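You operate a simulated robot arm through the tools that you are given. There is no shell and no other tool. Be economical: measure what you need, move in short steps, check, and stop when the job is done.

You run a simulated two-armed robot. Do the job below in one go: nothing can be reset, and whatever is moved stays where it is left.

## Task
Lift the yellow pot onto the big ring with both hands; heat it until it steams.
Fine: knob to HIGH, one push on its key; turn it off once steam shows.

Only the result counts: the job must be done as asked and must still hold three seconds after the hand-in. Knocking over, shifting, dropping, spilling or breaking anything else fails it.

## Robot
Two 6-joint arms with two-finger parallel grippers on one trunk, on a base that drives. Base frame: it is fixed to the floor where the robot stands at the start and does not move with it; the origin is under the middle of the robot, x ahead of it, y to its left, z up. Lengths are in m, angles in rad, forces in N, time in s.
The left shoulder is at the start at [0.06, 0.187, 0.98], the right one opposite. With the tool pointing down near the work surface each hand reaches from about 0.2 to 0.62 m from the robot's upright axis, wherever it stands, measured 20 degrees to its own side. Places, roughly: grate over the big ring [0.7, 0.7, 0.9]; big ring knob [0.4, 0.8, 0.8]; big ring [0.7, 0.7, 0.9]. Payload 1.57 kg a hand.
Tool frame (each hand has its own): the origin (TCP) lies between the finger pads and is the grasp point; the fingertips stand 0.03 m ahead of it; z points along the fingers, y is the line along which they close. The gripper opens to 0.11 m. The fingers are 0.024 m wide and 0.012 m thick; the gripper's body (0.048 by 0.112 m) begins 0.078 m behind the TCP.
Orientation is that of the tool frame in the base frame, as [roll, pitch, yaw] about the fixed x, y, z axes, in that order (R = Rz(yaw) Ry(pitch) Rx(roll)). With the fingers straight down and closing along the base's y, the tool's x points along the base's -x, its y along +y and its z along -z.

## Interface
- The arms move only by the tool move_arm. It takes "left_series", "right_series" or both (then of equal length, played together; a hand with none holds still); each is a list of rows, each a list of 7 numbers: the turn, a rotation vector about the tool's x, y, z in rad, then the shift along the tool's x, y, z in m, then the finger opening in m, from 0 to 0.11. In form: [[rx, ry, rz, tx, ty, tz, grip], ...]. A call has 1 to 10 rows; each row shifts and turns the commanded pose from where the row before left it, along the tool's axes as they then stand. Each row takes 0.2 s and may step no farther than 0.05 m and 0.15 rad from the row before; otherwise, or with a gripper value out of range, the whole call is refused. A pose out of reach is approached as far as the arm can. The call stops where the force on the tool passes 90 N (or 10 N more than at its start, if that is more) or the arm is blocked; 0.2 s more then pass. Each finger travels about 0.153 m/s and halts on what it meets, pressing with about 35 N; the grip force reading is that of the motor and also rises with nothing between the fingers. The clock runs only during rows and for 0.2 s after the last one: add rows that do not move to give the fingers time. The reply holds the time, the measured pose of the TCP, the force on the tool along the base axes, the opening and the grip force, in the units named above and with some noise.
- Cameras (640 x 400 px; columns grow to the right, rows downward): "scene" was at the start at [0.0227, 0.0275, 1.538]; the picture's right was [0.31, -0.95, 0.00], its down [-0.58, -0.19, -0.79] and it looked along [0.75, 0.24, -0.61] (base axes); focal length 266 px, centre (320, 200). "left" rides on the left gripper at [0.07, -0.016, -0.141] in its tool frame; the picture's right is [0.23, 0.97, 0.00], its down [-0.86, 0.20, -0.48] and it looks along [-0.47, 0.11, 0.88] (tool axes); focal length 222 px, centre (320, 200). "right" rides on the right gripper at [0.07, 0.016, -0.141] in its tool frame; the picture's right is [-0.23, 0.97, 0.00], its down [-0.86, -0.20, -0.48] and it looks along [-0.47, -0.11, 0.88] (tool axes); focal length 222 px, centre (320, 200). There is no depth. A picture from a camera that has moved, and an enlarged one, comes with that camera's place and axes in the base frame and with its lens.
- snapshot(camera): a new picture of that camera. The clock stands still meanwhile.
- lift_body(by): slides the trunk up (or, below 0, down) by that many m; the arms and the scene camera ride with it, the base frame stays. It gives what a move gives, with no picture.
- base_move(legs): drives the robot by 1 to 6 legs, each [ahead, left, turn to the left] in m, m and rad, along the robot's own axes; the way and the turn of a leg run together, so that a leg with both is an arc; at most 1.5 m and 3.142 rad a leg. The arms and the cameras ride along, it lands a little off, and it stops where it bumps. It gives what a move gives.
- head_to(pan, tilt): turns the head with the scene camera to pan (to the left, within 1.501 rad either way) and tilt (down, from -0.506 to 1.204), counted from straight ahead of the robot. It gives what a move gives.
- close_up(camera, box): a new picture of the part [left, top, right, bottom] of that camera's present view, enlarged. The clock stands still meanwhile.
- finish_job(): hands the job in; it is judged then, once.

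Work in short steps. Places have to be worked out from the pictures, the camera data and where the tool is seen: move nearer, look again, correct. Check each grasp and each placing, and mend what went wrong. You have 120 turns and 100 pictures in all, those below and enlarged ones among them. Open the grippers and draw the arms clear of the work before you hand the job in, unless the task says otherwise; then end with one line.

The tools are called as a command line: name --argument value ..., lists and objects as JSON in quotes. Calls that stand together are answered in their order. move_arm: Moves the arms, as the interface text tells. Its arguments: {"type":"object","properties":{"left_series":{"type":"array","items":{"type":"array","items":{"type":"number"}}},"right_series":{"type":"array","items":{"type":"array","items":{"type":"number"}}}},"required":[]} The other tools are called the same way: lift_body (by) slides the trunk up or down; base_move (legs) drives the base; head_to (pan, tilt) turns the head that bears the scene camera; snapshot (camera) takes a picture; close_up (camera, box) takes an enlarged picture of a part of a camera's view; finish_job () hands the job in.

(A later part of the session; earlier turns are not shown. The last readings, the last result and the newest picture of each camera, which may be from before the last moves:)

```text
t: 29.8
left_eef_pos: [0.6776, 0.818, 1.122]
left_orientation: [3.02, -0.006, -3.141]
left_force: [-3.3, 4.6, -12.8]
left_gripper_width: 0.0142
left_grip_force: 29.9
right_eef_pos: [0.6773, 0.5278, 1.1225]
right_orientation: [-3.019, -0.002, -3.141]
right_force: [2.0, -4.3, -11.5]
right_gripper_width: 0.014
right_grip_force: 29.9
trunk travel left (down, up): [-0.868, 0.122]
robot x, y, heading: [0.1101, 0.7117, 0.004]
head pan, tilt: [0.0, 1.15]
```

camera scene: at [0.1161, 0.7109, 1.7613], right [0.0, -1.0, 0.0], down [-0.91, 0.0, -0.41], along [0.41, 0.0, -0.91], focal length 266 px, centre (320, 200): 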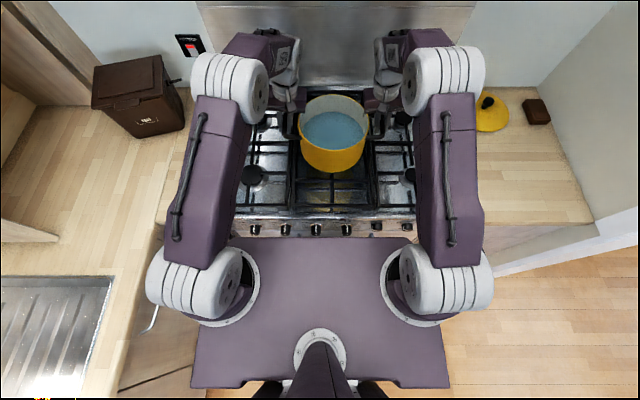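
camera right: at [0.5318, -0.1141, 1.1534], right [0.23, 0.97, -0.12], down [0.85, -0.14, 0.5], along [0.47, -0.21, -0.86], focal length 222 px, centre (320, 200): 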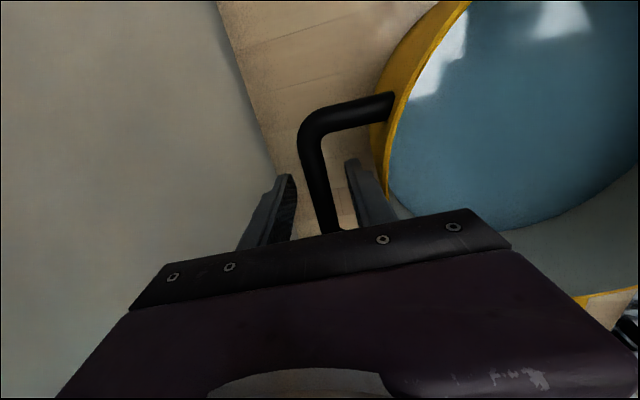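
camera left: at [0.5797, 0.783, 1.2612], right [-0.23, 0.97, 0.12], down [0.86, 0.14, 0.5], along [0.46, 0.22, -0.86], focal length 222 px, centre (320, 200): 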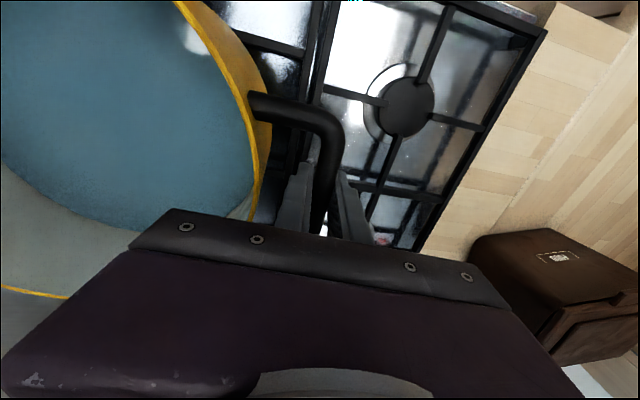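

Works fine. Extend another 0.035 so the pot centre is at x≈0.714.

move_arm --left_series '[[0, 0, 0, -0.012, 0, 0, 0], [0, 0, 0, -0.012, 0, 0, 0], [0, 0, 0, -0.011, 0, 0, 0], [0, 0, 0, 0, 0, 0, 0]]' --right_series '[[0, 0, 0, -0.012, 0, 0, 0], [0, 0, 0, -0.012, 0, 0, 0], [0, 0, 0, -0.011, 0, 0, 0], [0, 0, 0, 0, 0, 0, 0]]'

head_to --pan 0.0 --tilt 0.9

close_up --camera "scene" --box '[220, 120, 420, 245]'

snapshot --camera "left"

snapshot --camera "right"

```text
t: 30.8
left_eef_pos: [0.7034, 0.8174, 1.1211]
left_orientation: [3.019, -0.005, -3.139]
left_force: [5.6, 6.9, -12.0]
left_gripper_width: 0.0149
left_grip_force: 30.8
left hand out of reach, approached as far as the arm can: row 3
right_eef_pos: [0.7119, 0.5276, 1.1221]
right_orientation: [-3.018, -0.004, -3.14]
right_force: [-5.5, -6.8, -12.2]
right_gripper_width: 0.0147
right_grip_force: 30.6
trunk travel left (down, up): [-0.868, 0.122]
robot x, y, heading: [0.1102, 0.7102, -0.002]
head pan, tilt: [0.0, 1.15]
```

```text
t: 31.6
left_eef_pos: [0.7031, 0.8186, 1.1207]
left_orientation: [3.019, -0.004, -3.141]
left_force: [5.9, 9.3, -12.4]
left_gripper_width: 0.0151
left_grip_force: 30.8
right_eef_pos: [0.7121, 0.5276, 1.123]
right_orientation: [-3.019, -0.003, 3.141]
right_force: [-5.3, -8.8, -11.9]
right_gripper_width: 0.0147
right_grip_force: 30.7
trunk travel left (down, up): [-0.868, 0.122]
robot x, y, heading: [0.1095, 0.7126, 0.005]
head pan, tilt: [0.0, 0.901]
```

```text
3.20 times, centred on (320, 182) of scene
camera zoom: at [0.1326, 0.713, 1.7781], right [0.0, -1.0, 0.0], down [-0.79, 0.0, -0.62], along [0.62, 0.0, -0.79], focal length 850 px, centre (320, 256)
```

zoom: 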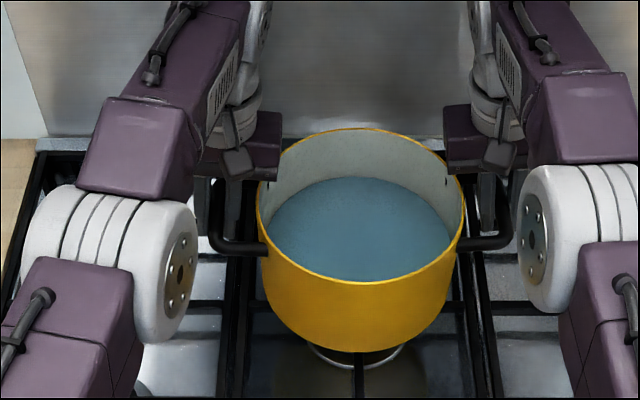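

```text
62 pictures are left
camera left: at [0.6343, 0.7842, 1.2603], right [-0.23, 0.97, 0.12], down [0.86, 0.14, 0.5], along [0.46, 0.22, -0.86], focal length 222 px, centre (320, 200)
```

left: 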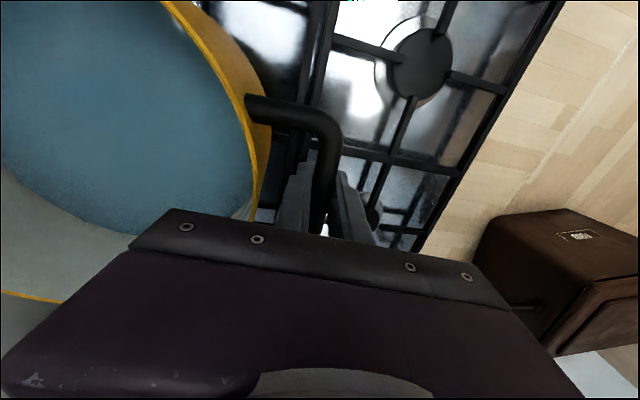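

```text
61 pictures are left
camera right: at [0.6419, 0.5603, 1.2615], right [0.23, 0.97, -0.12], down [0.86, -0.14, 0.5], along [0.46, -0.22, -0.86], focal length 222 px, centre (320, 200)
```

right: 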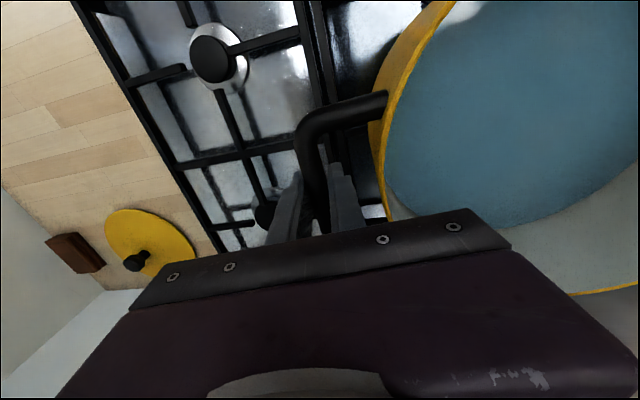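

Ring arc visible under the pot: centre ≈ (0.71, 0.669); pot centre ≈ (0.709, 0.673) — good. Lower by trunk in steps.

lift_body --by -0.05

lift_body --by -0.015

```text
t: 32.5
left_eef_pos: [0.7028, 0.8163, 1.0718]
left_orientation: [3.019, -0.006, 3.141]
left_force: [5.0, 11.1, -12.6]
left_gripper_width: 0.0146
left_grip_force: 30.3
right_eef_pos: [0.7109, 0.5268, 1.0713]
right_orientation: [-3.019, -0.001, -3.141]
right_force: [-4.0, -11.1, -12.0]
right_gripper_width: 0.0149
right_grip_force: 30.9
trunk travel left (down, up): [-0.818, 0.172]
robot x, y, heading: [0.1126, 0.7149, -0.001]
head pan, tilt: [0.0, 0.901]
```

```text
t: 33.1
left_eef_pos: [0.7027, 0.8177, 1.0566]
left_orientation: [3.02, -0.007, 3.141]
left_force: [5.0, 13.3, -12.2]
left_gripper_width: 0.0149
left_grip_force: 31.0
right_eef_pos: [0.7104, 0.528, 1.0571]
right_orientation: [-3.019, -0.002, 3.141]
right_force: [-4.2, -13.4, -12.3]
right_gripper_width: 0.0147
right_grip_force: 30.7
trunk travel left (down, up): [-0.803, 0.187]
robot x, y, heading: [0.1116, 0.7117, -0.002]
head pan, tilt: [0.0, 0.901]
```

Bottom now ≈0.952, still fully carried. Continue in small steps.

lift_body --by -0.008

lift_body --by -0.008

```text
t: 33.7
left_eef_pos: [0.7032, 0.8173, 1.0481]
left_orientation: [3.019, -0.004, -3.141]
left_force: [4.9, 13.3, -13.0]
left_gripper_width: 0.0148
left_grip_force: 31.0
right_eef_pos: [0.7107, 0.5257, 1.0487]
right_orientation: [-3.019, -0.002, -3.142]
right_force: [-5.1, -13.5, -11.2]
right_gripper_width: 0.0149
right_grip_force: 30.5
trunk travel left (down, up): [-0.795, 0.195]
robot x, y, heading: [0.112, 0.7099, -0.001]
head pan, tilt: [0.0, 0.901]
```

```text
t: 34.3
left_eef_pos: [0.7021, 0.8169, 1.0474]
left_orientation: [3.019, 0.01, -3.142]
left_force: [13.6, 15.0, 18.4]
left_gripper_width: 0.0146
left_grip_force: 30.8
right_eef_pos: [0.7098, 0.5273, 1.0495]
right_orientation: [-3.017, 0.014, -3.14]
right_force: [9.0, -14.6, 26.7]
right_gripper_width: 0.0149
right_grip_force: 31.0
trunk travel left (down, up): [-0.787, 0.203]
robot x, y, heading: [0.1122, 0.7111, 0.004]
head pan, tilt: [0.0, 0.901]
```

Pot has landed on the grate (force reversed). Relieve by raising 5 mm, then check.

lift_body --by 0.005

close_up --camera "scene" --box '[220, 120, 420, 245]'

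```text
t: 34.8
left_eef_pos: [0.6995, 0.8173, 1.0472]
left_orientation: [3.018, -0.002, -3.14]
left_force: [11.6, 14.2, 7.0]
left_gripper_width: 0.0142
left_grip_force: 30.8
right_eef_pos: [0.7089, 0.5268, 1.0484]
right_orientation: [-3.018, 0.002, -3.141]
right_force: [4.1, -14.8, 12.6]
right_gripper_width: 0.0147
right_grip_force: 30.3
trunk travel left (down, up): [-0.792, 0.198]
robot x, y, heading: [0.1124, 0.714, -0.001]
head pan, tilt: [0.0, 0.901]
```

```text
3.20 times, centred on (320, 182) of scene
camera zoom: at [0.1279, 0.7137, 1.702], right [0.0, -1.0, 0.0], down [-0.78, 0.0, -0.62], along [0.62, 0.0, -0.78], focal length 850 px, centre (320, 256)
```

zoom: 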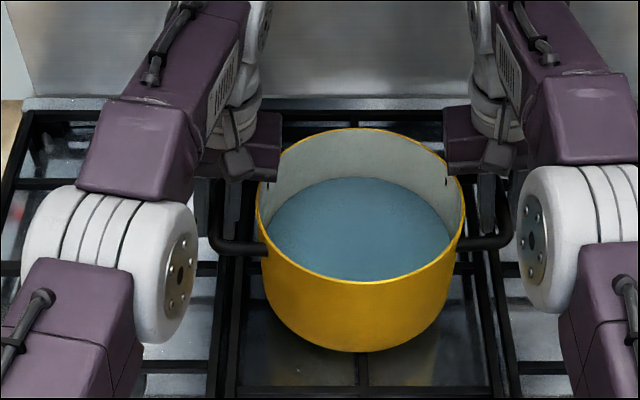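

Pot sits level, centred on the middle grate. Open both grippers to 0.04 gradually.

move_arm --left_series '[[0, 0, 0, 0, -0.002, -0.001, 0.018], [0, 0, 0, 0, 0, 0, 0.024], [0, 0, 0, 0, 0, 0, 0.034], [0, 0, 0, 0, 0, 0, 0.04], [0, 0, 0, 0, 0, 0, 0.04]]' --right_series '[[0, 0, 0, 0, 0.002, -0.001, 0.018], [0, 0, 0, 0, 0, 0, 0.024], [0, 0, 0, 0, 0, 0, 0.034], [0, 0, 0, 0, 0, 0, 0.04], [0, 0, 0, 0, 0, 0, 0.04]]'

snapshot --camera "left"

snapshot --camera "right"

```text
t: 36.0
left_eef_pos: [0.6981, 0.816, 1.0484]
left_orientation: [3.018, -0.002, 3.141]
left_force: [-3.0, 6.1, -1.7]
left_gripper_width: 0.0345
left_grip_force: 0.1
right_eef_pos: [0.708, 0.5295, 1.0493]
right_orientation: [-3.017, 0.001, -3.141]
right_force: [-1.2, -5.7, -2.1]
right_gripper_width: 0.0359
right_grip_force: 0.1
trunk travel left (down, up): [-0.792, 0.198]
robot x, y, heading: [0.111, 0.7114, 0.002]
head pan, tilt: [0.0, 0.901]
```

```text
59 pictures are left
camera left: at [0.6295, 0.7821, 1.1864], right [-0.23, 0.97, 0.12], down [0.86, 0.14, 0.5], along [0.46, 0.21, -0.86], focal length 222 px, centre (320, 200)
```

left: 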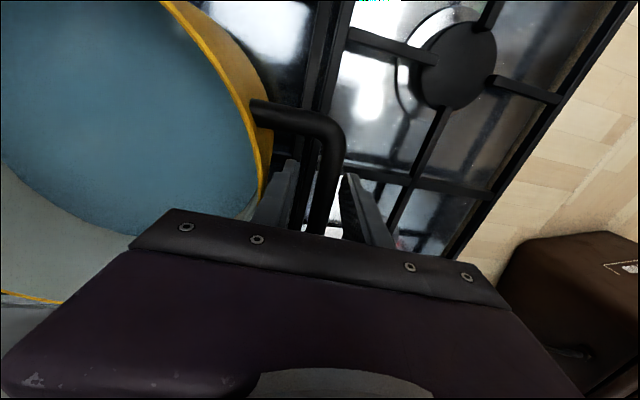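

```text
58 pictures are left
camera right: at [0.6379, 0.563, 1.1888], right [0.23, 0.97, -0.12], down [0.85, -0.14, 0.5], along [0.47, -0.22, -0.86], focal length 222 px, centre (320, 200)
```

right: 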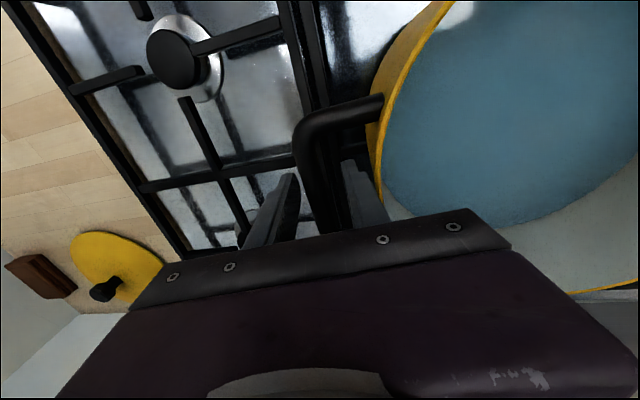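

Inner fingers touch the pot wall slightly (±6 N). Reduce opening to 0.033 and shift outward 3 mm, then rise straight up.

move_arm --left_series '[[0, 0, 0, 0, 0.003, 0, 0.032], [0, 0, 0, 0, 0, 0, 0.032], [0, 0, 0, 0, 0.0012, -0.01, 0.032], [0, 0, 0, 0, 0.0024, -0.02, 0.032], [0, 0, 0, 0, 0.0036, -0.03, 0.032], [0, 0, 0, 0, 0.0048, -0.04, 0.04], [0, 0, 0, 0, 0.0048, -0.04, 0.04]]' --right_series '[[0, 0, 0, 0, -0.003, 0, 0.032], [0, 0, 0, 0, 0, 0, 0.032], [0, 0, 0, 0, -0.0012, -0.01, 0.032], [0, 0, 0, 0, -0.0024, -0.02, 0.032], [0, 0, 0, 0, -0.0036, -0.03, 0.032], [0, 0, 0, 0, -0.0048, -0.04, 0.04], [0, 0, 0, 0, -0.0048, -0.04, 0.04]]'

snapshot --camera "scene"

```text
t: 37.6
left_eef_pos: [0.6754, 0.8205, 1.1749]
left_orientation: [3.021, 0.001, -3.141]
left_force: [-0.4, -0.6, 0.5]
left_gripper_width: 0.04
left_grip_force: 0.1
left hand out of reach, approached as far as the arm can: row 5, 6, 7
right_eef_pos: [0.6829, 0.5294, 1.185]
right_orientation: [-3.02, 0.004, -3.141]
right_force: [-1.3, 0.3, 0.5]
right_gripper_width: 0.04
right_grip_force: 0.0
right hand out of reach, approached as far as the arm can: row 5, 6, 7
trunk travel left (down, up): [-0.792, 0.198]
robot x, y, heading: [0.1114, 0.7137, -0.003]
head pan, tilt: [0.0, 0.901]
```

```text
57 pictures are left
camera scene: at [0.1228, 0.7134, 1.7021], right [0.0, -1.0, 0.0], down [-0.78, 0.0, -0.62], along [0.62, 0.0, -0.78], focal length 266 px, centre (320, 200)
```

scene: 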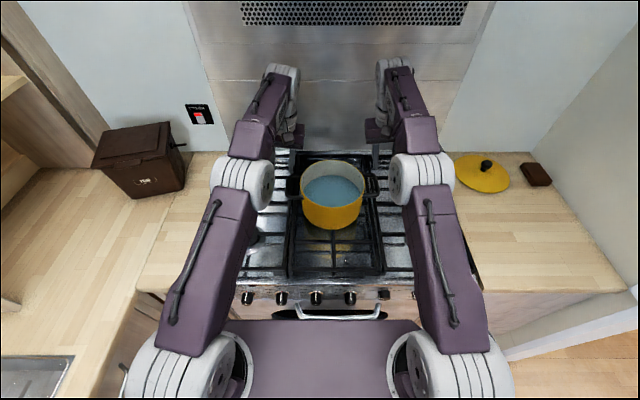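

Pot is released cleanly and centred. Now back the base away (hands are above everything) to work on the knob from the front.

base_move --legs '[[-0.38, 0, 0], [0, -0.06, 0]]'

head_to --pan 0.1 --tilt 0.65

snapshot --camera "scene"

```text
t: 40.6
left_eef_pos: [0.2956, 0.7699, 1.1717]
left_orientation: [3.025, -0.002, -3.136]
left_force: [0.4, 0.2, 0.2]
left_gripper_width: 0.0402
left_grip_force: 0.0
right_eef_pos: [0.3044, 0.4776, 1.1836]
right_orientation: [-3.014, 0.002, -3.135]
right_force: [-0.5, 0.6, 0.2]
right_gripper_width: 0.0398
right_grip_force: 0.1
trunk travel left (down, up): [-0.792, 0.198]
robot x, y, heading: [-0.2776, 0.6537, 0.008]
head pan, tilt: [0.0, 0.901]
```

```text
t: 41.4
left_eef_pos: [0.2953, 0.7619, 1.1734]
left_orientation: [3.018, -0.002, -3.138]
left_force: [0.0, 0.0, -0.3]
left_gripper_width: 0.0401
left_grip_force: 0.1
right_eef_pos: [0.3032, 0.4704, 1.1836]
right_orientation: [-3.022, 0.001, -3.137]
right_force: [-0.1, 0.3, -0.4]
right_gripper_width: 0.04
right_grip_force: 0.0
trunk travel left (down, up): [-0.792, 0.198]
robot x, y, heading: [-0.2764, 0.6538, 0.012]
head pan, tilt: [0.099, 0.649]
```

```text
56 pictures are left
camera scene: at [-0.2453, 0.6598, 1.7227], right [0.1, -0.99, 0.0], down [-0.6, -0.06, -0.8], along [0.79, 0.08, -0.6], focal length 266 px, centre (320, 200)
```

scene: 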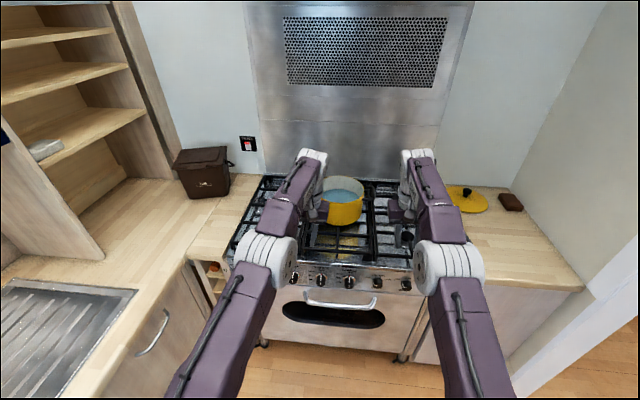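

Next: straighten the left hand and pitch it to point horizontally ahead (toward the knobs), pull the right hand back aside.

move_arm --left_series '[[0.12, 0, 0, 0.03, 0, 0, 0.06], [0, -0.1428, 0, 0, 0, 0, 0.06], [0, -0.1428, 0, 0, 0, 0, 0.06], [0, -0.1428, 0, 0, 0, 0, 0.06], [0, -0.1428, 0, 0, 0, 0, 0.06], [0, -0.1428, 0, 0, 0, 0, 0.06], [0, -0.1428, 0, 0, 0, 0, 0.06], [0, -0.1428, 0, 0, 0, 0, 0.06], [0, -0.1428, 0, 0, 0, 0, 0.06], [0, -0.1428, 0, 0, 0, 0, 0.06]]' --right_series '[[-0.12, 0, 0, 0.03, 0, 0, 0.06], [0, 0, 0, 0.03, -0.03, 0, 0.06], [0, 0, 0, 0.03, -0.03, 0, 0.06], [0, 0, 0, 0.03, -0.03, 0, 0.06], [0, 0, 0, 0.03, -0.03, 0, 0.06], [0, 0, 0, 0, 0, 0, 0.06], [0, 0, 0, 0, 0, 0, 0.06], [0, 0, 0, 0, 0, 0, 0.06], [0, 0, 0, 0, 0, 0, 0.06], [0, 0, 0, 0, 0, 0, 0.06]]'

move_arm --left_series '[[0, -0.143, 0, 0, 0, 0, 0.06], [0, -0.143, 0, 0, 0, 0, 0.06], [0, 0, 0, 0, 0, 0, 0.06]]'

snapshot --camera "scene"

```text
t: 43.6
left_eef_pos: [0.265, 0.7744, 1.1684]
left_orientation: [3.05, 1.194, 3.089]
left_force: [-0.7, 0.6, 0.1]
left_gripper_width: 0.0597
left_grip_force: 0.0
left hand out of reach, approached as far as the arm can: row 7
right_eef_pos: [0.155, 0.3509, 1.1815]
right_orientation: [-3.139, 0.002, -3.135]
right_force: [0.5, 0.6, 0.2]
right_gripper_width: 0.0601
right_grip_force: 0.0
trunk travel left (down, up): [-0.792, 0.198]
robot x, y, heading: [-0.2751, 0.6502, 0.004]
head pan, tilt: [0.099, 0.649]
```

```text
t: 44.4
left_eef_pos: [0.2917, 0.751, 1.2045]
left_orientation: [2.621, 1.461, 2.666]
left_force: [0.8, 0.2, 0.0]
left_gripper_width: 0.06
left_grip_force: 0.1
left hand out of reach, approached as far as the arm can: row 1, 2
right_eef_pos: [0.155, 0.3527, 1.1818]
right_orientation: [-3.137, 0.002, -3.134]
right_force: [0.0, -0.1, -0.5]
right_gripper_width: 0.0601
right_grip_force: 0.0
trunk travel left (down, up): [-0.792, 0.198]
robot x, y, heading: [-0.2735, 0.651, 0.008]
head pan, tilt: [0.099, 0.649]
```

```text
55 pictures are left
camera scene: at [-0.2459, 0.6631, 1.7227], right [0.1, -0.99, 0.0], down [-0.6, -0.06, -0.8], along [0.79, 0.08, -0.6], focal length 266 px, centre (320, 200)
```

scene: 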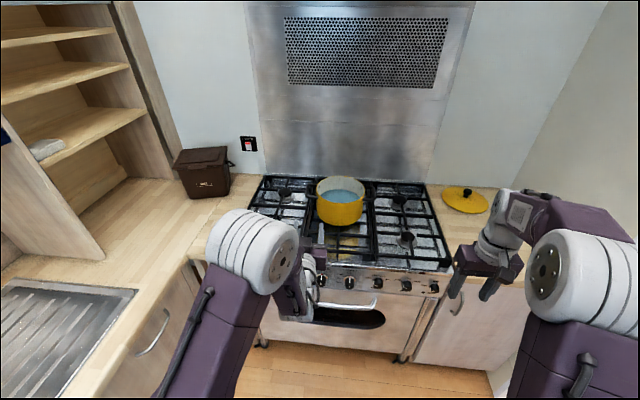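

The hand is nearly horizontal (needs ~0.1 rad more); the wrist seems too close to the body. Extend forward a bit while finishing the pitch.

move_arm --left_series '[[0, 0, 0, 0, 0, 0.04, 0.06], [-0.05, -0.09, 0, 0, 0, 0.02, 0.06], [0, 0, 0, 0, 0, 0, 0.06]]'

```text
t: 45.2
left_eef_pos: [0.3487, 0.7529, 1.2001]
left_orientation: [1.458, 1.534, 1.543]
left_force: [0.1, -0.1, -0.1]
left_gripper_width: 0.0603
left_grip_force: 0.0
right_eef_pos: [0.1541, 0.3513, 1.1815]
right_orientation: [-3.14, 0.002, -3.134]
right_force: [-0.3, -0.3, 0.5]
right_gripper_width: 0.06
right_grip_force: 0.0
trunk travel left (down, up): [-0.792, 0.198]
robot x, y, heading: [-0.271, 0.6521, 0.003]
head pan, tilt: [0.099, 0.649]
```

Level now, yaw off by 0.085. Fix that, back the base 0.15, and lower the trunk to the knob's height, then look at the panel.

move_arm --left_series '[[0.085, 0, 0, 0, 0, 0, 0.06], [0, 0, 0, 0, 0, 0, 0.06]]'

base_move --legs '[[-0.15, 0, 0]]'

lift_body --by -0.3

snapshot --camera "scene"

snapshot --camera "left"

```text
t: 45.8
left_eef_pos: [0.3564, 0.751, 1.204]
left_orientation: [1.617, 1.519, 1.615]
left_force: [1.4, -0.4, -0.3]
left_gripper_width: 0.06
left_grip_force: 0.1
left hand out of reach, approached as far as the arm can: row 1
right_eef_pos: [0.1553, 0.3511, 1.1815]
right_orientation: [-3.14, 0.0, -3.133]
right_force: [0.4, -0.1, 0.3]
right_gripper_width: 0.0601
right_grip_force: 0.1
trunk travel left (down, up): [-0.792, 0.198]
robot x, y, heading: [-0.2719, 0.6513, 0.005]
head pan, tilt: [0.099, 0.649]
```

```text
t: 47.1
left_eef_pos: [0.211, 0.7478, 1.2025]
left_orientation: [1.667, 1.521, 1.664]
left_force: [0.2, 0.9, -0.7]
left_gripper_width: 0.06
left_grip_force: 0.0
right_eef_pos: [0.0096, 0.3495, 1.1813]
right_orientation: [-3.14, 0.0, -3.139]
right_force: [0.0, 1.0, -0.2]
right_gripper_width: 0.06
right_grip_force: 0.1
trunk travel left (down, up): [-0.792, 0.198]
robot x, y, heading: [-0.4209, 0.6544, 0.0]
head pan, tilt: [0.099, 0.649]
```

```text
t: 50.1
left_eef_pos: [0.209, 0.7485, 0.9032]
left_orientation: [1.621, 1.522, 1.62]
left_force: [0.4, -0.2, 0.0]
left_gripper_width: 0.0598
left_grip_force: 0.1
right_eef_pos: [0.0065, 0.3496, 0.8815]
right_orientation: [-3.142, 0.001, -3.139]
right_force: [-0.1, 0.2, -0.8]
right_gripper_width: 0.0599
right_grip_force: 0.0
trunk travel left (down, up): [-0.492, 0.498]
robot x, y, heading: [-0.4197, 0.6517, 0.008]
head pan, tilt: [0.099, 0.649]
```

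```text
54 pictures are left
camera scene: at [-0.3923, 0.6619, 1.4228], right [0.1, -0.99, 0.0], down [-0.6, -0.06, -0.8], along [0.79, 0.08, -0.6], focal length 266 px, centre (320, 200)
```

scene: 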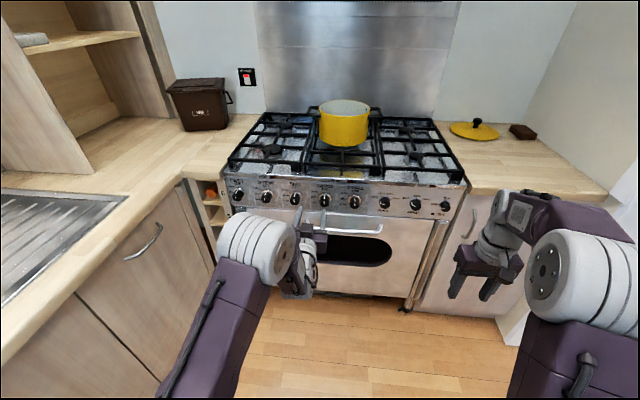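

```text
53 pictures are left
camera left: at [0.068, 0.7361, 0.8329], right [0.0, 0.98, -0.18], down [-0.48, 0.16, 0.87], along [0.88, 0.08, 0.47], focal length 222 px, centre (320, 200)
```

left: 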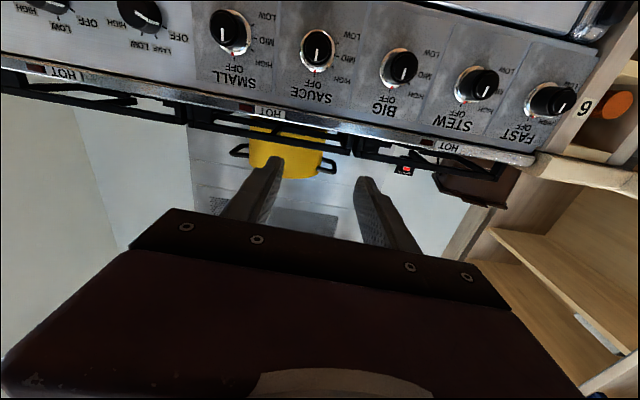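

The wrist camera sees the panel nicely. Zoom in the scene view and wrist view on the BIG knob.

close_up --camera "scene" --box '[216, 160, 376, 260]'

close_up --camera "left" --box '[340, 20, 468, 100]'

```text
4.00 times, centred on (296, 210) of scene
camera zoom: at [-0.3923, 0.6619, 1.4228], right [0.1, -0.99, 0.0], down [-0.6, -0.06, -0.8], along [0.79, 0.08, -0.6], focal length 1063 px, centre (416, 160)
```

zoom: 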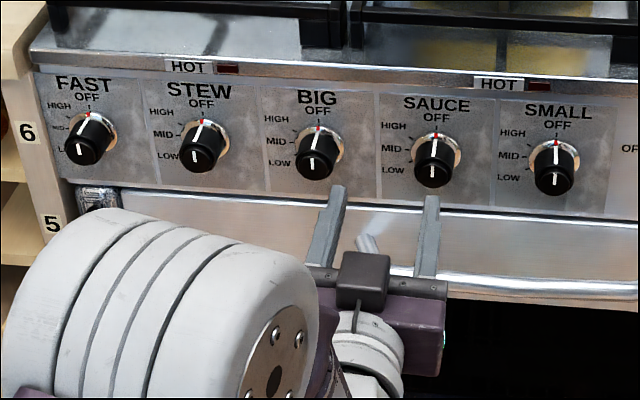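

```text
5.00 times, centred on (404, 60) of left
camera zoom: at [0.068, 0.7361, 0.8329], right [0.0, 0.98, -0.18], down [-0.48, 0.16, 0.87], along [0.88, 0.08, 0.47], focal length 1111 px, centre (-100, 900)
```

zoom: 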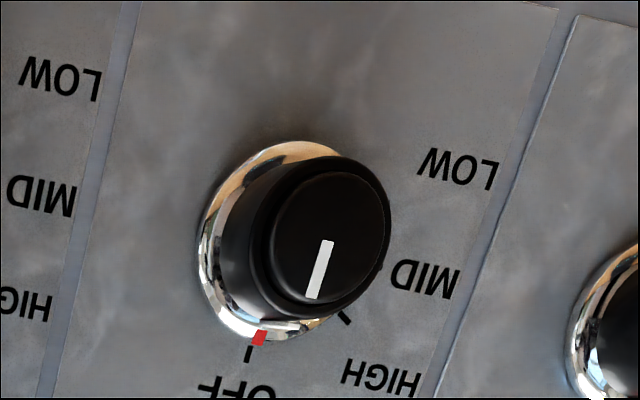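

Triangulated: BIG knob cap centre ≈ (0.405, 0.843, 0.799); HIGH is ~60° ccw. Shift base left and lower the trunk to align the hand.

base_move --legs '[[0, 0.094, -0.005]]'

lift_body --by -0.104

snapshot --camera "left"

close_up --camera "scene" --box '[236, 140, 396, 240]'

```text
t: 51.3
left_eef_pos: [0.2102, 0.8404, 0.9029]
left_orientation: [1.626, 1.523, 1.618]
left_force: [-0.3, -0.3, 0.1]
left_gripper_width: 0.06
left_grip_force: 0.0
right_eef_pos: [0.0054, 0.4431, 0.8825]
right_orientation: [-3.137, 0.001, 3.141]
right_force: [-0.3, 0.7, 0.1]
right_gripper_width: 0.06
right_grip_force: 0.1
trunk travel left (down, up): [-0.492, 0.498]
robot x, y, heading: [-0.4203, 0.7434, -0.002]
head pan, tilt: [0.099, 0.649]
```

```text
t: 52.6
left_eef_pos: [0.21, 0.8397, 0.7989]
left_orientation: [1.618, 1.522, 1.613]
left_force: [-0.4, 0.6, 0.0]
left_gripper_width: 0.0602
left_grip_force: 0.0
right_eef_pos: [0.0053, 0.4421, 0.7776]
right_orientation: [3.142, 0.001, -3.14]
right_force: [-0.3, 0.2, -0.1]
right_gripper_width: 0.0602
right_grip_force: 0.1
trunk travel left (down, up): [-0.388, 0.602]
robot x, y, heading: [-0.4206, 0.7473, 0.001]
head pan, tilt: [0.099, 0.649]
```

```text
50 pictures are left
camera left: at [0.0682, 0.8278, 0.7289], right [0.01, 0.98, -0.18], down [-0.48, 0.16, 0.87], along [0.88, 0.08, 0.47], focal length 222 px, centre (320, 200)
```

left: 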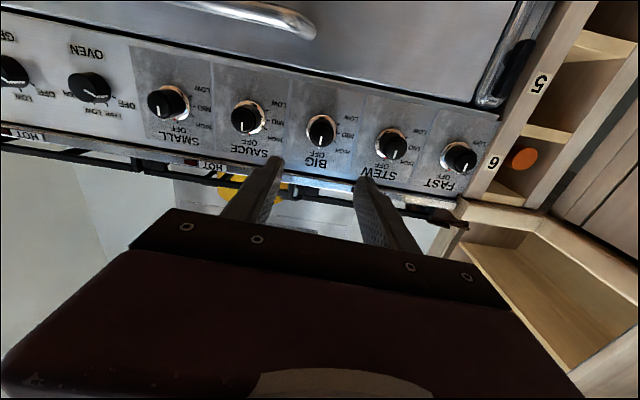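

```text
4.00 times, centred on (316, 190) of scene
camera zoom: at [-0.3924, 0.7555, 1.3188], right [0.1, -1.0, 0.0], down [-0.6, -0.06, -0.8], along [0.79, 0.08, -0.6], focal length 1063 px, centre (336, 240)
```

zoom: 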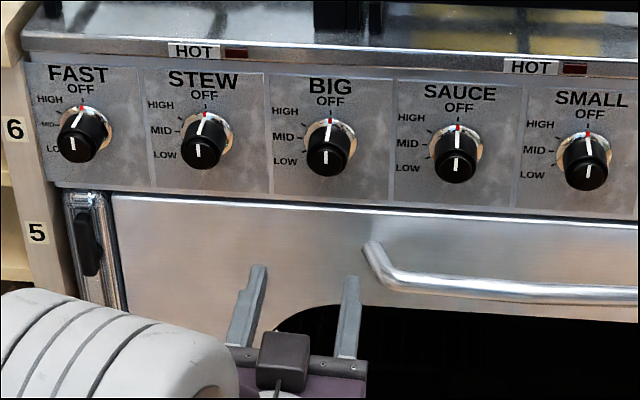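

Alignment: knob axis ≈ (y 0.841, z 0.797), TCP at (0.840, 0.799), pointing straight ahead. Drive forward 0.12 and recheck.

base_move --legs '[[0.12, 0, 0]]'

snapshot --camera "left"

snapshot --camera "scene"

```text
t: 53.9
left_eef_pos: [0.3311, 0.8393, 0.7978]
left_orientation: [1.651, 1.521, 1.644]
left_force: [0.3, 0.4, -0.4]
left_gripper_width: 0.06
left_grip_force: 0.0
right_eef_pos: [0.1279, 0.4405, 0.7777]
right_orientation: [-3.14, 0.001, 3.141]
right_force: [0.7, 0.8, -0.2]
right_gripper_width: 0.0602
right_grip_force: 0.0
trunk travel left (down, up): [-0.388, 0.602]
robot x, y, heading: [-0.3013, 0.742, -0.004]
head pan, tilt: [0.099, 0.649]
```

```text
48 pictures are left
camera left: at [0.1904, 0.8278, 0.7281], right [0.01, 0.98, -0.18], down [-0.47, 0.16, 0.87], along [0.88, 0.08, 0.47], focal length 222 px, centre (320, 200)
```

left: 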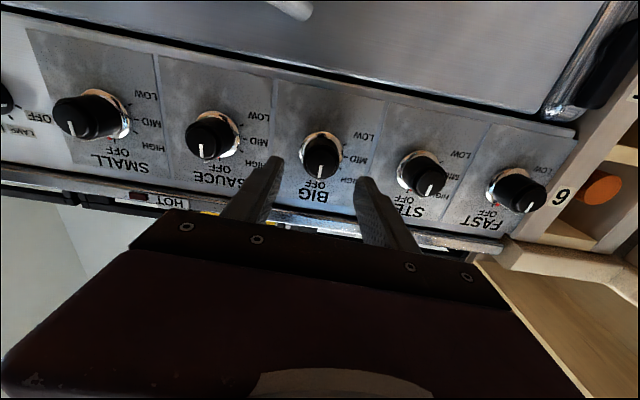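

```text
47 pictures are left
camera scene: at [-0.2693, 0.7552, 1.3187], right [0.1, -1.0, 0.0], down [-0.6, -0.06, -0.8], along [0.79, 0.08, -0.61], focal length 266 px, centre (320, 200)
```

scene: 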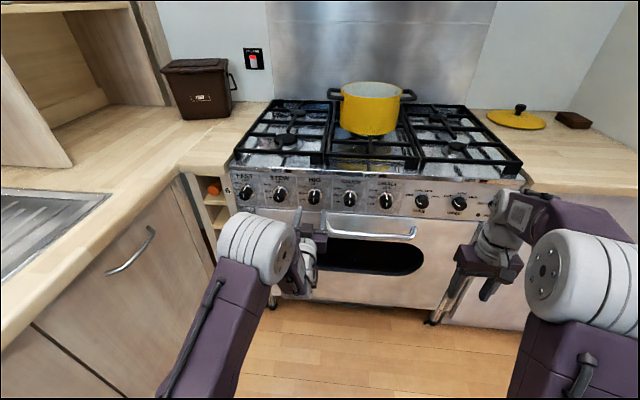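

Predicted axis point projects right on the cap: aligned within ~2 mm. Advance 0.07 with the arm.

move_arm --left_series '[[0, 0, 0, 0, 0, 0.025, 0.06], [0, 0, 0, 0, 0, 0.025, 0.06], [0, 0, 0, 0, 0, 0.018, 0.06], [0, 0, 0, 0, 0, 0, 0.06]]'

snapshot --camera "left"

close_up --camera "scene" --box '[216, 150, 376, 250]'

```text
t: 54.9
left_eef_pos: [0.4005, 0.8367, 0.7976]
left_orientation: [1.646, 1.521, 1.649]
left_force: [-0.6, -0.1, 0.0]
left_gripper_width: 0.0603
left_grip_force: 0.2
right_eef_pos: [0.1278, 0.4411, 0.7773]
right_orientation: [-3.14, 0.001, -3.141]
right_force: [-0.4, -1.0, 0.4]
right_gripper_width: 0.06
right_grip_force: 0.0
trunk travel left (down, up): [-0.388, 0.602]
robot x, y, heading: [-0.2972, 0.7464, -0.003]
head pan, tilt: [0.099, 0.649]
```

```text
46 pictures are left
camera left: at [0.2595, 0.8234, 0.7281], right [0.0, 0.98, -0.18], down [-0.48, 0.16, 0.87], along [0.88, 0.09, 0.47], focal length 222 px, centre (320, 200)
```

left: 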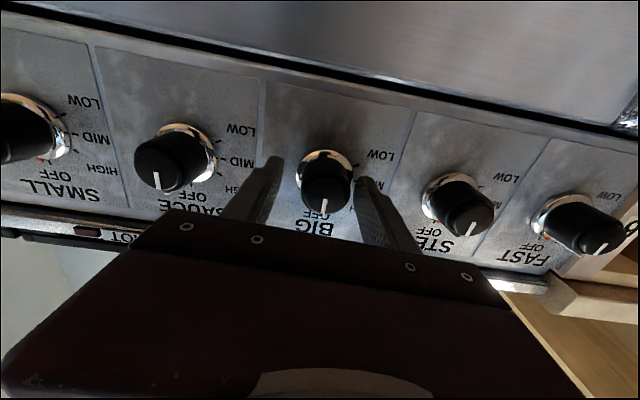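

```text
4.00 times, centred on (296, 200) of scene
camera zoom: at [-0.2712, 0.7552, 1.3187], right [0.1, -1.0, 0.0], down [-0.6, -0.06, -0.8], along [0.79, 0.08, -0.6], focal length 1063 px, centre (416, 200)
```

zoom: 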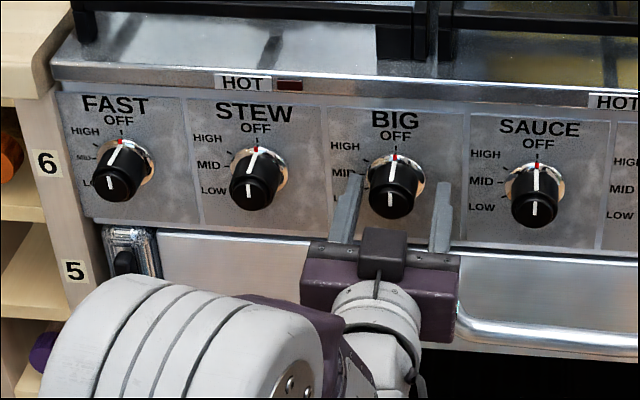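

Well centred (knob ~3 mm to +y). Nudge y +3 mm, ahead 4 mm, and close on the knob.

move_arm --left_series '[[0, 0, 0, 0, 0.003, 0.004, 0.06], [0, 0, 0, 0, 0, 0, 0.045], [0, 0, 0, 0, 0, 0, 0.03], [0, 0, 0, 0, 0, 0, 0.015], [0, 0, 0, 0, 0, 0, 0.01], [0, 0, 0, 0, 0, 0, 0.01]]'

close_up --camera "scene" --box '[266, 160, 366, 222]'

```text
t: 56.3
left_eef_pos: [0.4037, 0.8407, 0.7978]
left_orientation: [1.644, 1.527, 1.651]
left_force: [-0.9, 20.5, 1.3]
left_gripper_width: 0.0494
left_grip_force: 45.1
left hand out of reach, approached as far as the arm can: row 1
right_eef_pos: [0.1271, 0.4452, 0.7778]
right_orientation: [-3.136, 0.0, 3.141]
right_force: [0.4, 0.4, -0.1]
right_gripper_width: 0.0601
right_grip_force: 0.0
trunk travel left (down, up): [-0.388, 0.602]
robot x, y, heading: [-0.2979, 0.7469, -0.004]
head pan, tilt: [0.099, 0.649]
```

```text
6.40 times, centred on (316, 191) of scene
camera zoom: at [-0.2713, 0.7588, 1.3187], right [0.1, -1.0, 0.0], down [-0.6, -0.06, -0.8], along [0.79, 0.08, -0.6], focal length 1701 px, centre (346, 258)
```

zoom: 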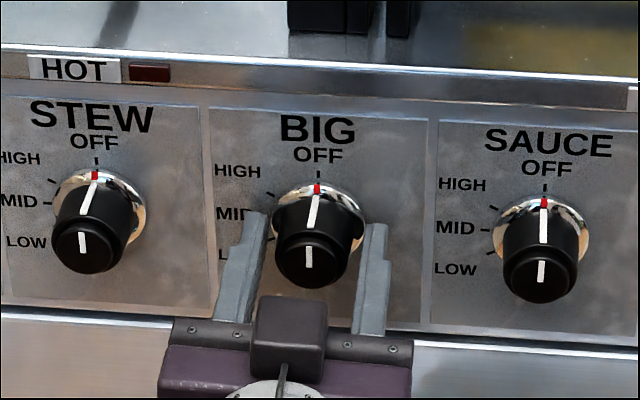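

Tips closed on the wide chrome skirt (49 mm). Reopen, back off 12 mm so the pads take the black knob body, and close again.

move_arm --left_series '[[0, 0, 0, 0, 0, 0, 0.06], [0, 0, 0, 0, 0, -0.012, 0.06], [0, 0, 0, 0, 0.001, 0, 0.05], [0, 0, 0, 0, 0, 0, 0.035], [0, 0, 0, 0, 0, 0, 0.02], [0, 0, 0, 0, 0, 0, 0.01], [0, 0, 0, 0, 0, 0, 0.01]]'

close_up --camera "scene" --box '[266, 160, 366, 222]'

close_up --camera "left" --box '[220, 90, 420, 215]'

```text
t: 57.9
left_eef_pos: [0.3928, 0.8412, 0.7999]
left_orientation: [1.623, 1.525, 1.629]
left_force: [3.7, 19.0, 4.0]
left_gripper_width: 0.038
left_grip_force: 44.2
right_eef_pos: [0.1275, 0.4434, 0.7787]
right_orientation: [-3.137, 0.003, 3.141]
right_force: [-0.7, 0.7, -0.4]
right_gripper_width: 0.0601
right_grip_force: 0.1
trunk travel left (down, up): [-0.388, 0.602]
robot x, y, heading: [-0.296, 0.7408, -0.003]
head pan, tilt: [0.099, 0.649]
```

```text
6.40 times, centred on (316, 191) of scene
camera zoom: at [-0.271, 0.7586, 1.3188], right [0.1, -1.0, 0.0], down [-0.6, -0.06, -0.8], along [0.79, 0.08, -0.6], focal length 1701 px, centre (346, 258)
```

zoom: 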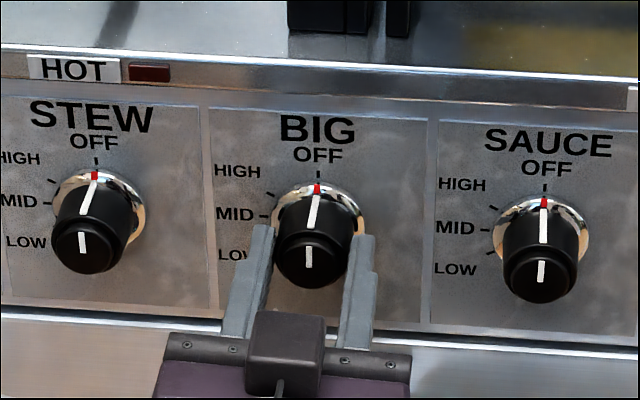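

```text
3.20 times, centred on (320, 152) of left
camera zoom: at [0.2508, 0.8269, 0.7294], right [-0.01, 0.98, -0.18], down [-0.48, 0.16, 0.86], along [0.88, 0.09, 0.47], focal length 711 px, centre (320, 352)
```

zoom: 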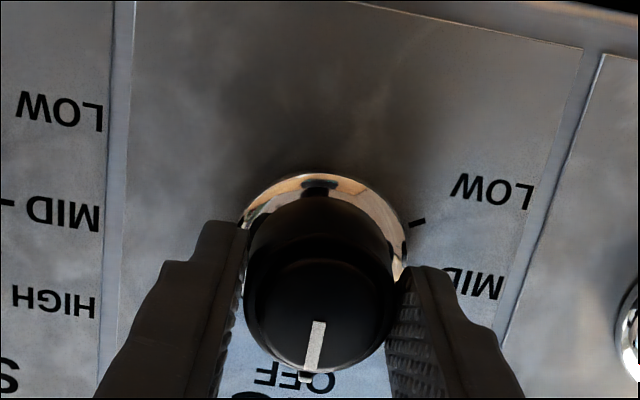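

Body gripped (38 mm). Ease sideways 2 mm and turn counter-clockwise 0.6 rad first, then look.

move_arm --left_series '[[0, 0, 0, 0, 0.002, 0, 0.01], [0, 0, -0.12, 0, 0, 0, 0.01], [0, 0, -0.12, 0, 0, 0, 0.01], [0, 0, -0.12, 0, 0, 0, 0.01], [0, 0, -0.12, 0, 0, 0, 0.01], [0, 0, -0.12, 0, 0, 0, 0.01], [0, 0, 0, 0, 0, 0, 0.01]]'

close_up --camera "scene" --box '[266, 160, 366, 222]'

```text
t: 58.8
left_eef_pos: [0.4023, 0.8401, 0.8074]
left_orientation: [-1.843, 1.505, -1.795]
left_force: [-23.0, 19.3, 2.5]
left_gripper_width: 0.0392
left_grip_force: 15.8
left hand out of reach, approached as far as the arm can: row 1, 2, 3, 4
right_eef_pos: [0.1256, 0.4452, 0.7795]
right_orientation: [-3.138, 0.005, -3.136]
right_force: [0.0, -0.5, -0.3]
right_gripper_width: 0.0599
right_grip_force: 0.2
trunk travel left (down, up): [-0.388, 0.602]
robot x, y, heading: [-0.3018, 0.7436, 0.001]
head pan, tilt: [0.099, 0.649]
stopped in row 4 (left hand): the force on the tool passed its limit (the readings are from after the stop); the commanded pose is now the measured one
```

```text
6.40 times, centred on (316, 191) of scene
camera zoom: at [-0.2772, 0.7569, 1.3189], right [0.1, -0.99, 0.0], down [-0.6, -0.06, -0.8], along [0.79, 0.08, -0.6], focal length 1701 px, centre (346, 258)
```

zoom: 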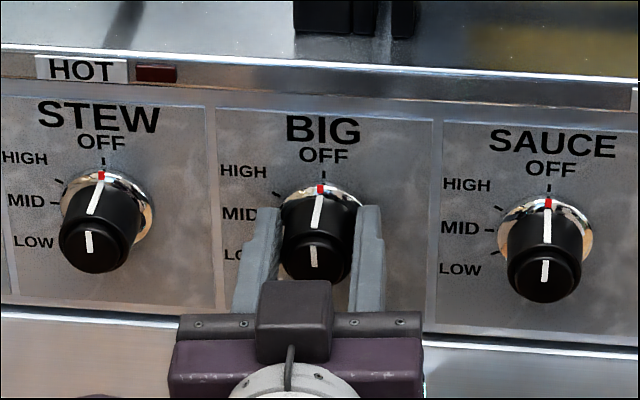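

The wrist was at its workspace limit; the knob hasn't moved. Release, back away, and find a better arm configuration (trunk lower, hand higher relative to shoulder) in free air.

move_arm --left_series '[[0, 0, 0, 0, 0, 0, 0.06], [0, 0, 0, 0, 0, 0, 0.06], [0, 0, 0, 0, 0, -0.01, 0.06]]'

base_move --legs '[[-0.15, 0, 0]]'

lift_body --by -0.2

move_arm --left_series '[[0, 0, 0, -0.04, 0, 0, 0.06], [0, 0, 0, -0.04, 0, 0, 0.06], [0, 0, 0, -0.04, 0, 0, 0.06], [0, 0, 0, -0.04, 0, 0, 0.06], [0, 0, 0, -0.04, 0, 0, 0.06], [0, 0, 0, 0, 0, 0, 0.06]]'

```text
t: 59.5
left_eef_pos: [0.3966, 0.8335, 0.8064]
left_orientation: [-1.92, 1.508, -1.88]
left_force: [-1.0, -0.2, -0.2]
left_gripper_width: 0.06
left_grip_force: 0.0
right_eef_pos: [0.1283, 0.4435, 0.7772]
right_orientation: [-3.14, 0.002, -3.137]
right_force: [0.4, 0.7, -0.3]
right_gripper_width: 0.0597
right_grip_force: 0.1
trunk travel left (down, up): [-0.388, 0.602]
robot x, y, heading: [-0.3017, 0.7477, -0.002]
head pan, tilt: [0.099, 0.649]
```

```text
t: 60.9
left_eef_pos: [0.2446, 0.833, 0.8067]
left_orientation: [-1.913, 1.51, -1.875]
left_force: [-0.5, -0.6, 0.4]
left_gripper_width: 0.0597
left_grip_force: 0.3
right_eef_pos: [-0.024, 0.4427, 0.7776]
right_orientation: [-3.14, 0.001, -3.139]
right_force: [-0.7, -0.1, 0.3]
right_gripper_width: 0.06
right_grip_force: 0.0
trunk travel left (down, up): [-0.388, 0.602]
robot x, y, heading: [-0.4485, 0.744, 0.002]
head pan, tilt: [0.099, 0.649]
```

```text
t: 63.1
left_eef_pos: [0.2452, 0.8342, 0.6056]
left_orientation: [-1.931, 1.51, -1.891]
left_force: [0.5, 0.2, 0.3]
left_gripper_width: 0.0599
left_grip_force: 0.0
right_eef_pos: [-0.0232, 0.443, 0.5765]
right_orientation: [-3.141, 0.001, -3.141]
right_force: [-0.5, 0.7, -0.7]
right_gripper_width: 0.06
right_grip_force: 0.0
trunk travel left (down, up): [-0.188, 0.802]
robot x, y, heading: [-0.4465, 0.7458, -0.005]
head pan, tilt: [0.099, 0.649]
```

```text
t: 64.5
left_eef_pos: [0.249, 0.8427, 0.8061]
left_orientation: [-1.937, 1.51, -1.897]
left_force: [0.3, 1.1, 0.1]
left_gripper_width: 0.0598
left_grip_force: 0.0
right_eef_pos: [-0.0241, 0.4425, 0.5764]
right_orientation: [-3.14, 0.002, -3.141]
right_force: [-0.2, -0.1, -0.6]
right_gripper_width: 0.0599
right_grip_force: 0.1
trunk travel left (down, up): [-0.188, 0.802]
robot x, y, heading: [-0.4485, 0.7458, 0.003]
head pan, tilt: [0.099, 0.649]
```

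No complaint this time. Test a full −1.05 rad turn in free air.

move_arm --left_series '[[0, 0, -0.132, 0, 0, 0, 0.06], [0, 0, -0.132, 0, 0, 0, 0.06], [0, 0, -0.132, 0, 0, 0, 0.06], [0, 0, -0.132, 0, 0, 0, 0.06], [0, 0, -0.132, 0, 0, 0, 0.06], [0, 0, -0.132, 0, 0, 0, 0.06], [0, 0, -0.132, 0, 0, 0, 0.06], [0, 0, -0.132, 0, 0, 0, 0.06], [0, 0, 0, 0, 0, 0, 0.06]]'

```text
t: 66.5
left_eef_pos: [0.2856, 0.8082, 0.8597]
left_orientation: [-1.601, 0.458, -1.542]
left_force: [0.4, -0.3, 0.6]
left_gripper_width: 0.0598
left_grip_force: 0.0
left hand out of reach, approached as far as the arm can: row 3, 4, 5, 6, 7, 8
right_eef_pos: [-0.0235, 0.4431, 0.5776]
right_orientation: [-3.139, 0.003, -3.14]
right_force: [0.3, -0.6, 0.2]
right_gripper_width: 0.0599
right_grip_force: 0.0
trunk travel left (down, up): [-0.188, 0.802]
robot x, y, heading: [-0.4476, 0.7462, -0.002]
head pan, tilt: [0.099, 0.649]
```

Orientation was reached but position drifted (limit in that direction). Better: pre-rotate the other way and turn the knob back toward neutral. Test the positive side.

move_arm --left_series '[[0, 0, 0.148, 0, 0, 0, 0.06], [0, 0, 0.148, 0, 0, 0, 0.06], [0, 0, 0.148, 0, 0, 0, 0.06], [0, 0, 0.148, 0, 0, 0, 0.06], [0, 0, 0.148, 0, 0, 0, 0.06], [0, 0, 0.148, 0, 0, 0, 0.06], [0, 0, 0.148, 0, 0, 0, 0.06], [0, 0, 0, 0, 0, 0, 0.06]]'

move_arm --left_series '[[0, 0, 0.148, 0, 0, 0, 0.06], [0, 0, 0.148, 0, 0, 0, 0.06], [0, 0, 0.148, 0, 0, 0, 0.06], [0, 0, 0.148, 0, 0, 0, 0.06], [0, 0, 0.148, 0, 0, 0, 0.06], [0, 0, 0.148, 0, 0, 0, 0.06], [0, 0, 0, 0, 0, 0, 0.06]]'

```text
t: 68.3
left_eef_pos: [0.2851, 0.8081, 0.8599]
left_orientation: [-1.852, 1.492, -1.813]
left_force: [0.6, -0.2, -0.2]
left_gripper_width: 0.0601
left_grip_force: 0.0
right_eef_pos: [-0.0242, 0.4437, 0.5762]
right_orientation: [-3.14, 0.003, -3.14]
right_force: [-0.2, -1.0, -0.2]
right_gripper_width: 0.06
right_grip_force: 0.1
trunk travel left (down, up): [-0.188, 0.802]
robot x, y, heading: [-0.4499, 0.7448, -0.0]
head pan, tilt: [0.099, 0.649]
```

```text
t: 69.9
left_eef_pos: [0.2851, 0.8085, 0.8601]
left_orientation: [1.599, 0.757, 1.628]
left_force: [-0.1, -0.2, 0.7]
left_gripper_width: 0.0601
left_grip_force: 0.0
right_eef_pos: [-0.0241, 0.4426, 0.5767]
right_orientation: [-3.14, 0.0, -3.14]
right_force: [0.4, -0.1, 0.2]
right_gripper_width: 0.0601
right_grip_force: 0.1
trunk travel left (down, up): [-0.188, 0.802]
robot x, y, heading: [-0.4496, 0.7452, 0.002]
head pan, tilt: [0.099, 0.649]
```

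At this arm pose the wrist turns freely from about −1.05 to +0.81 rad. I'll keep the arm pose (pre-rotated +0.81) and use trunk/base to align with the knob.

lift_body --by -0.062

base_move --legs '[[0, 0.03, 0], [0.04, 0, 0]]'

snapshot --camera "left"

snapshot --camera "scene"

```text
t: 70.9
left_eef_pos: [0.2855, 0.8088, 0.7992]
left_orientation: [1.6, 0.759, 1.627]
left_force: [-0.4, 0.9, -0.3]
left_gripper_width: 0.0599
left_grip_force: 0.0
right_eef_pos: [-0.0236, 0.4438, 0.5145]
right_orientation: [-3.139, 0.001, -3.141]
right_force: [-0.2, -0.5, -0.3]
right_gripper_width: 0.0603
right_grip_force: 0.0
trunk travel left (down, up): [-0.126, 0.864]
robot x, y, heading: [-0.4477, 0.7443, -0.003]
head pan, tilt: [0.099, 0.649]
```

```text
t: 72.2
left_eef_pos: [0.3251, 0.8392, 0.7986]
left_orientation: [1.6, 0.759, 1.632]
left_force: [0.5, 0.0, 0.2]
left_gripper_width: 0.0599
left_grip_force: 0.2
right_eef_pos: [0.0154, 0.4734, 0.515]
right_orientation: [-3.141, 0.001, -3.14]
right_force: [-0.3, 0.6, -0.2]
right_gripper_width: 0.0599
right_grip_force: 0.0
trunk travel left (down, up): [-0.126, 0.864]
robot x, y, heading: [-0.4097, 0.7794, 0.002]
head pan, tilt: [0.099, 0.649]
```

```text
40 pictures are left
camera left: at [0.181, 0.8729, 0.7412], right [-0.02, 0.84, 0.55], down [-0.44, -0.5, 0.74], along [0.9, -0.23, 0.38], focal length 222 px, centre (320, 200)
```

left: 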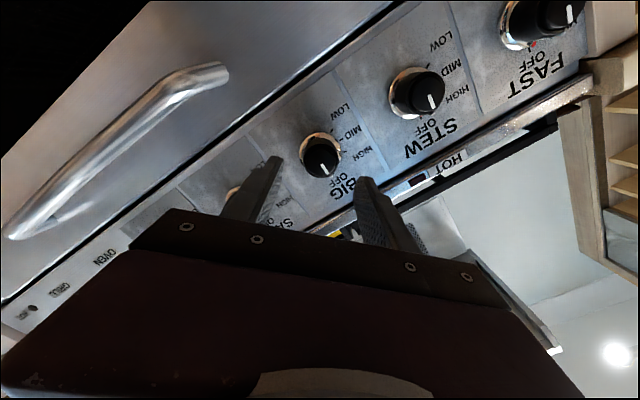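

```text
39 pictures are left
camera scene: at [-0.3834, 0.7854, 1.0567], right [0.1, -0.99, 0.0], down [-0.6, -0.06, -0.8], along [0.79, 0.08, -0.6], focal length 266 px, centre (320, 200)
```

scene: 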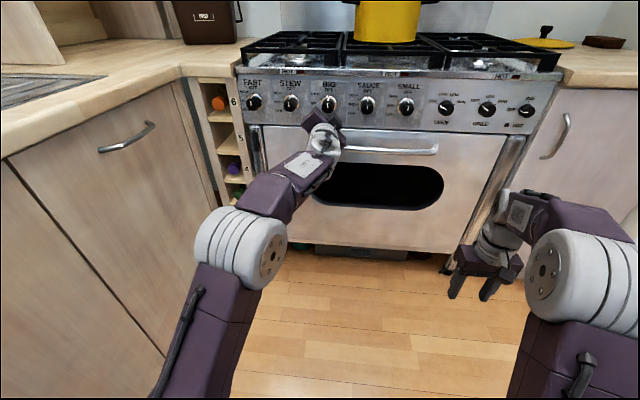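

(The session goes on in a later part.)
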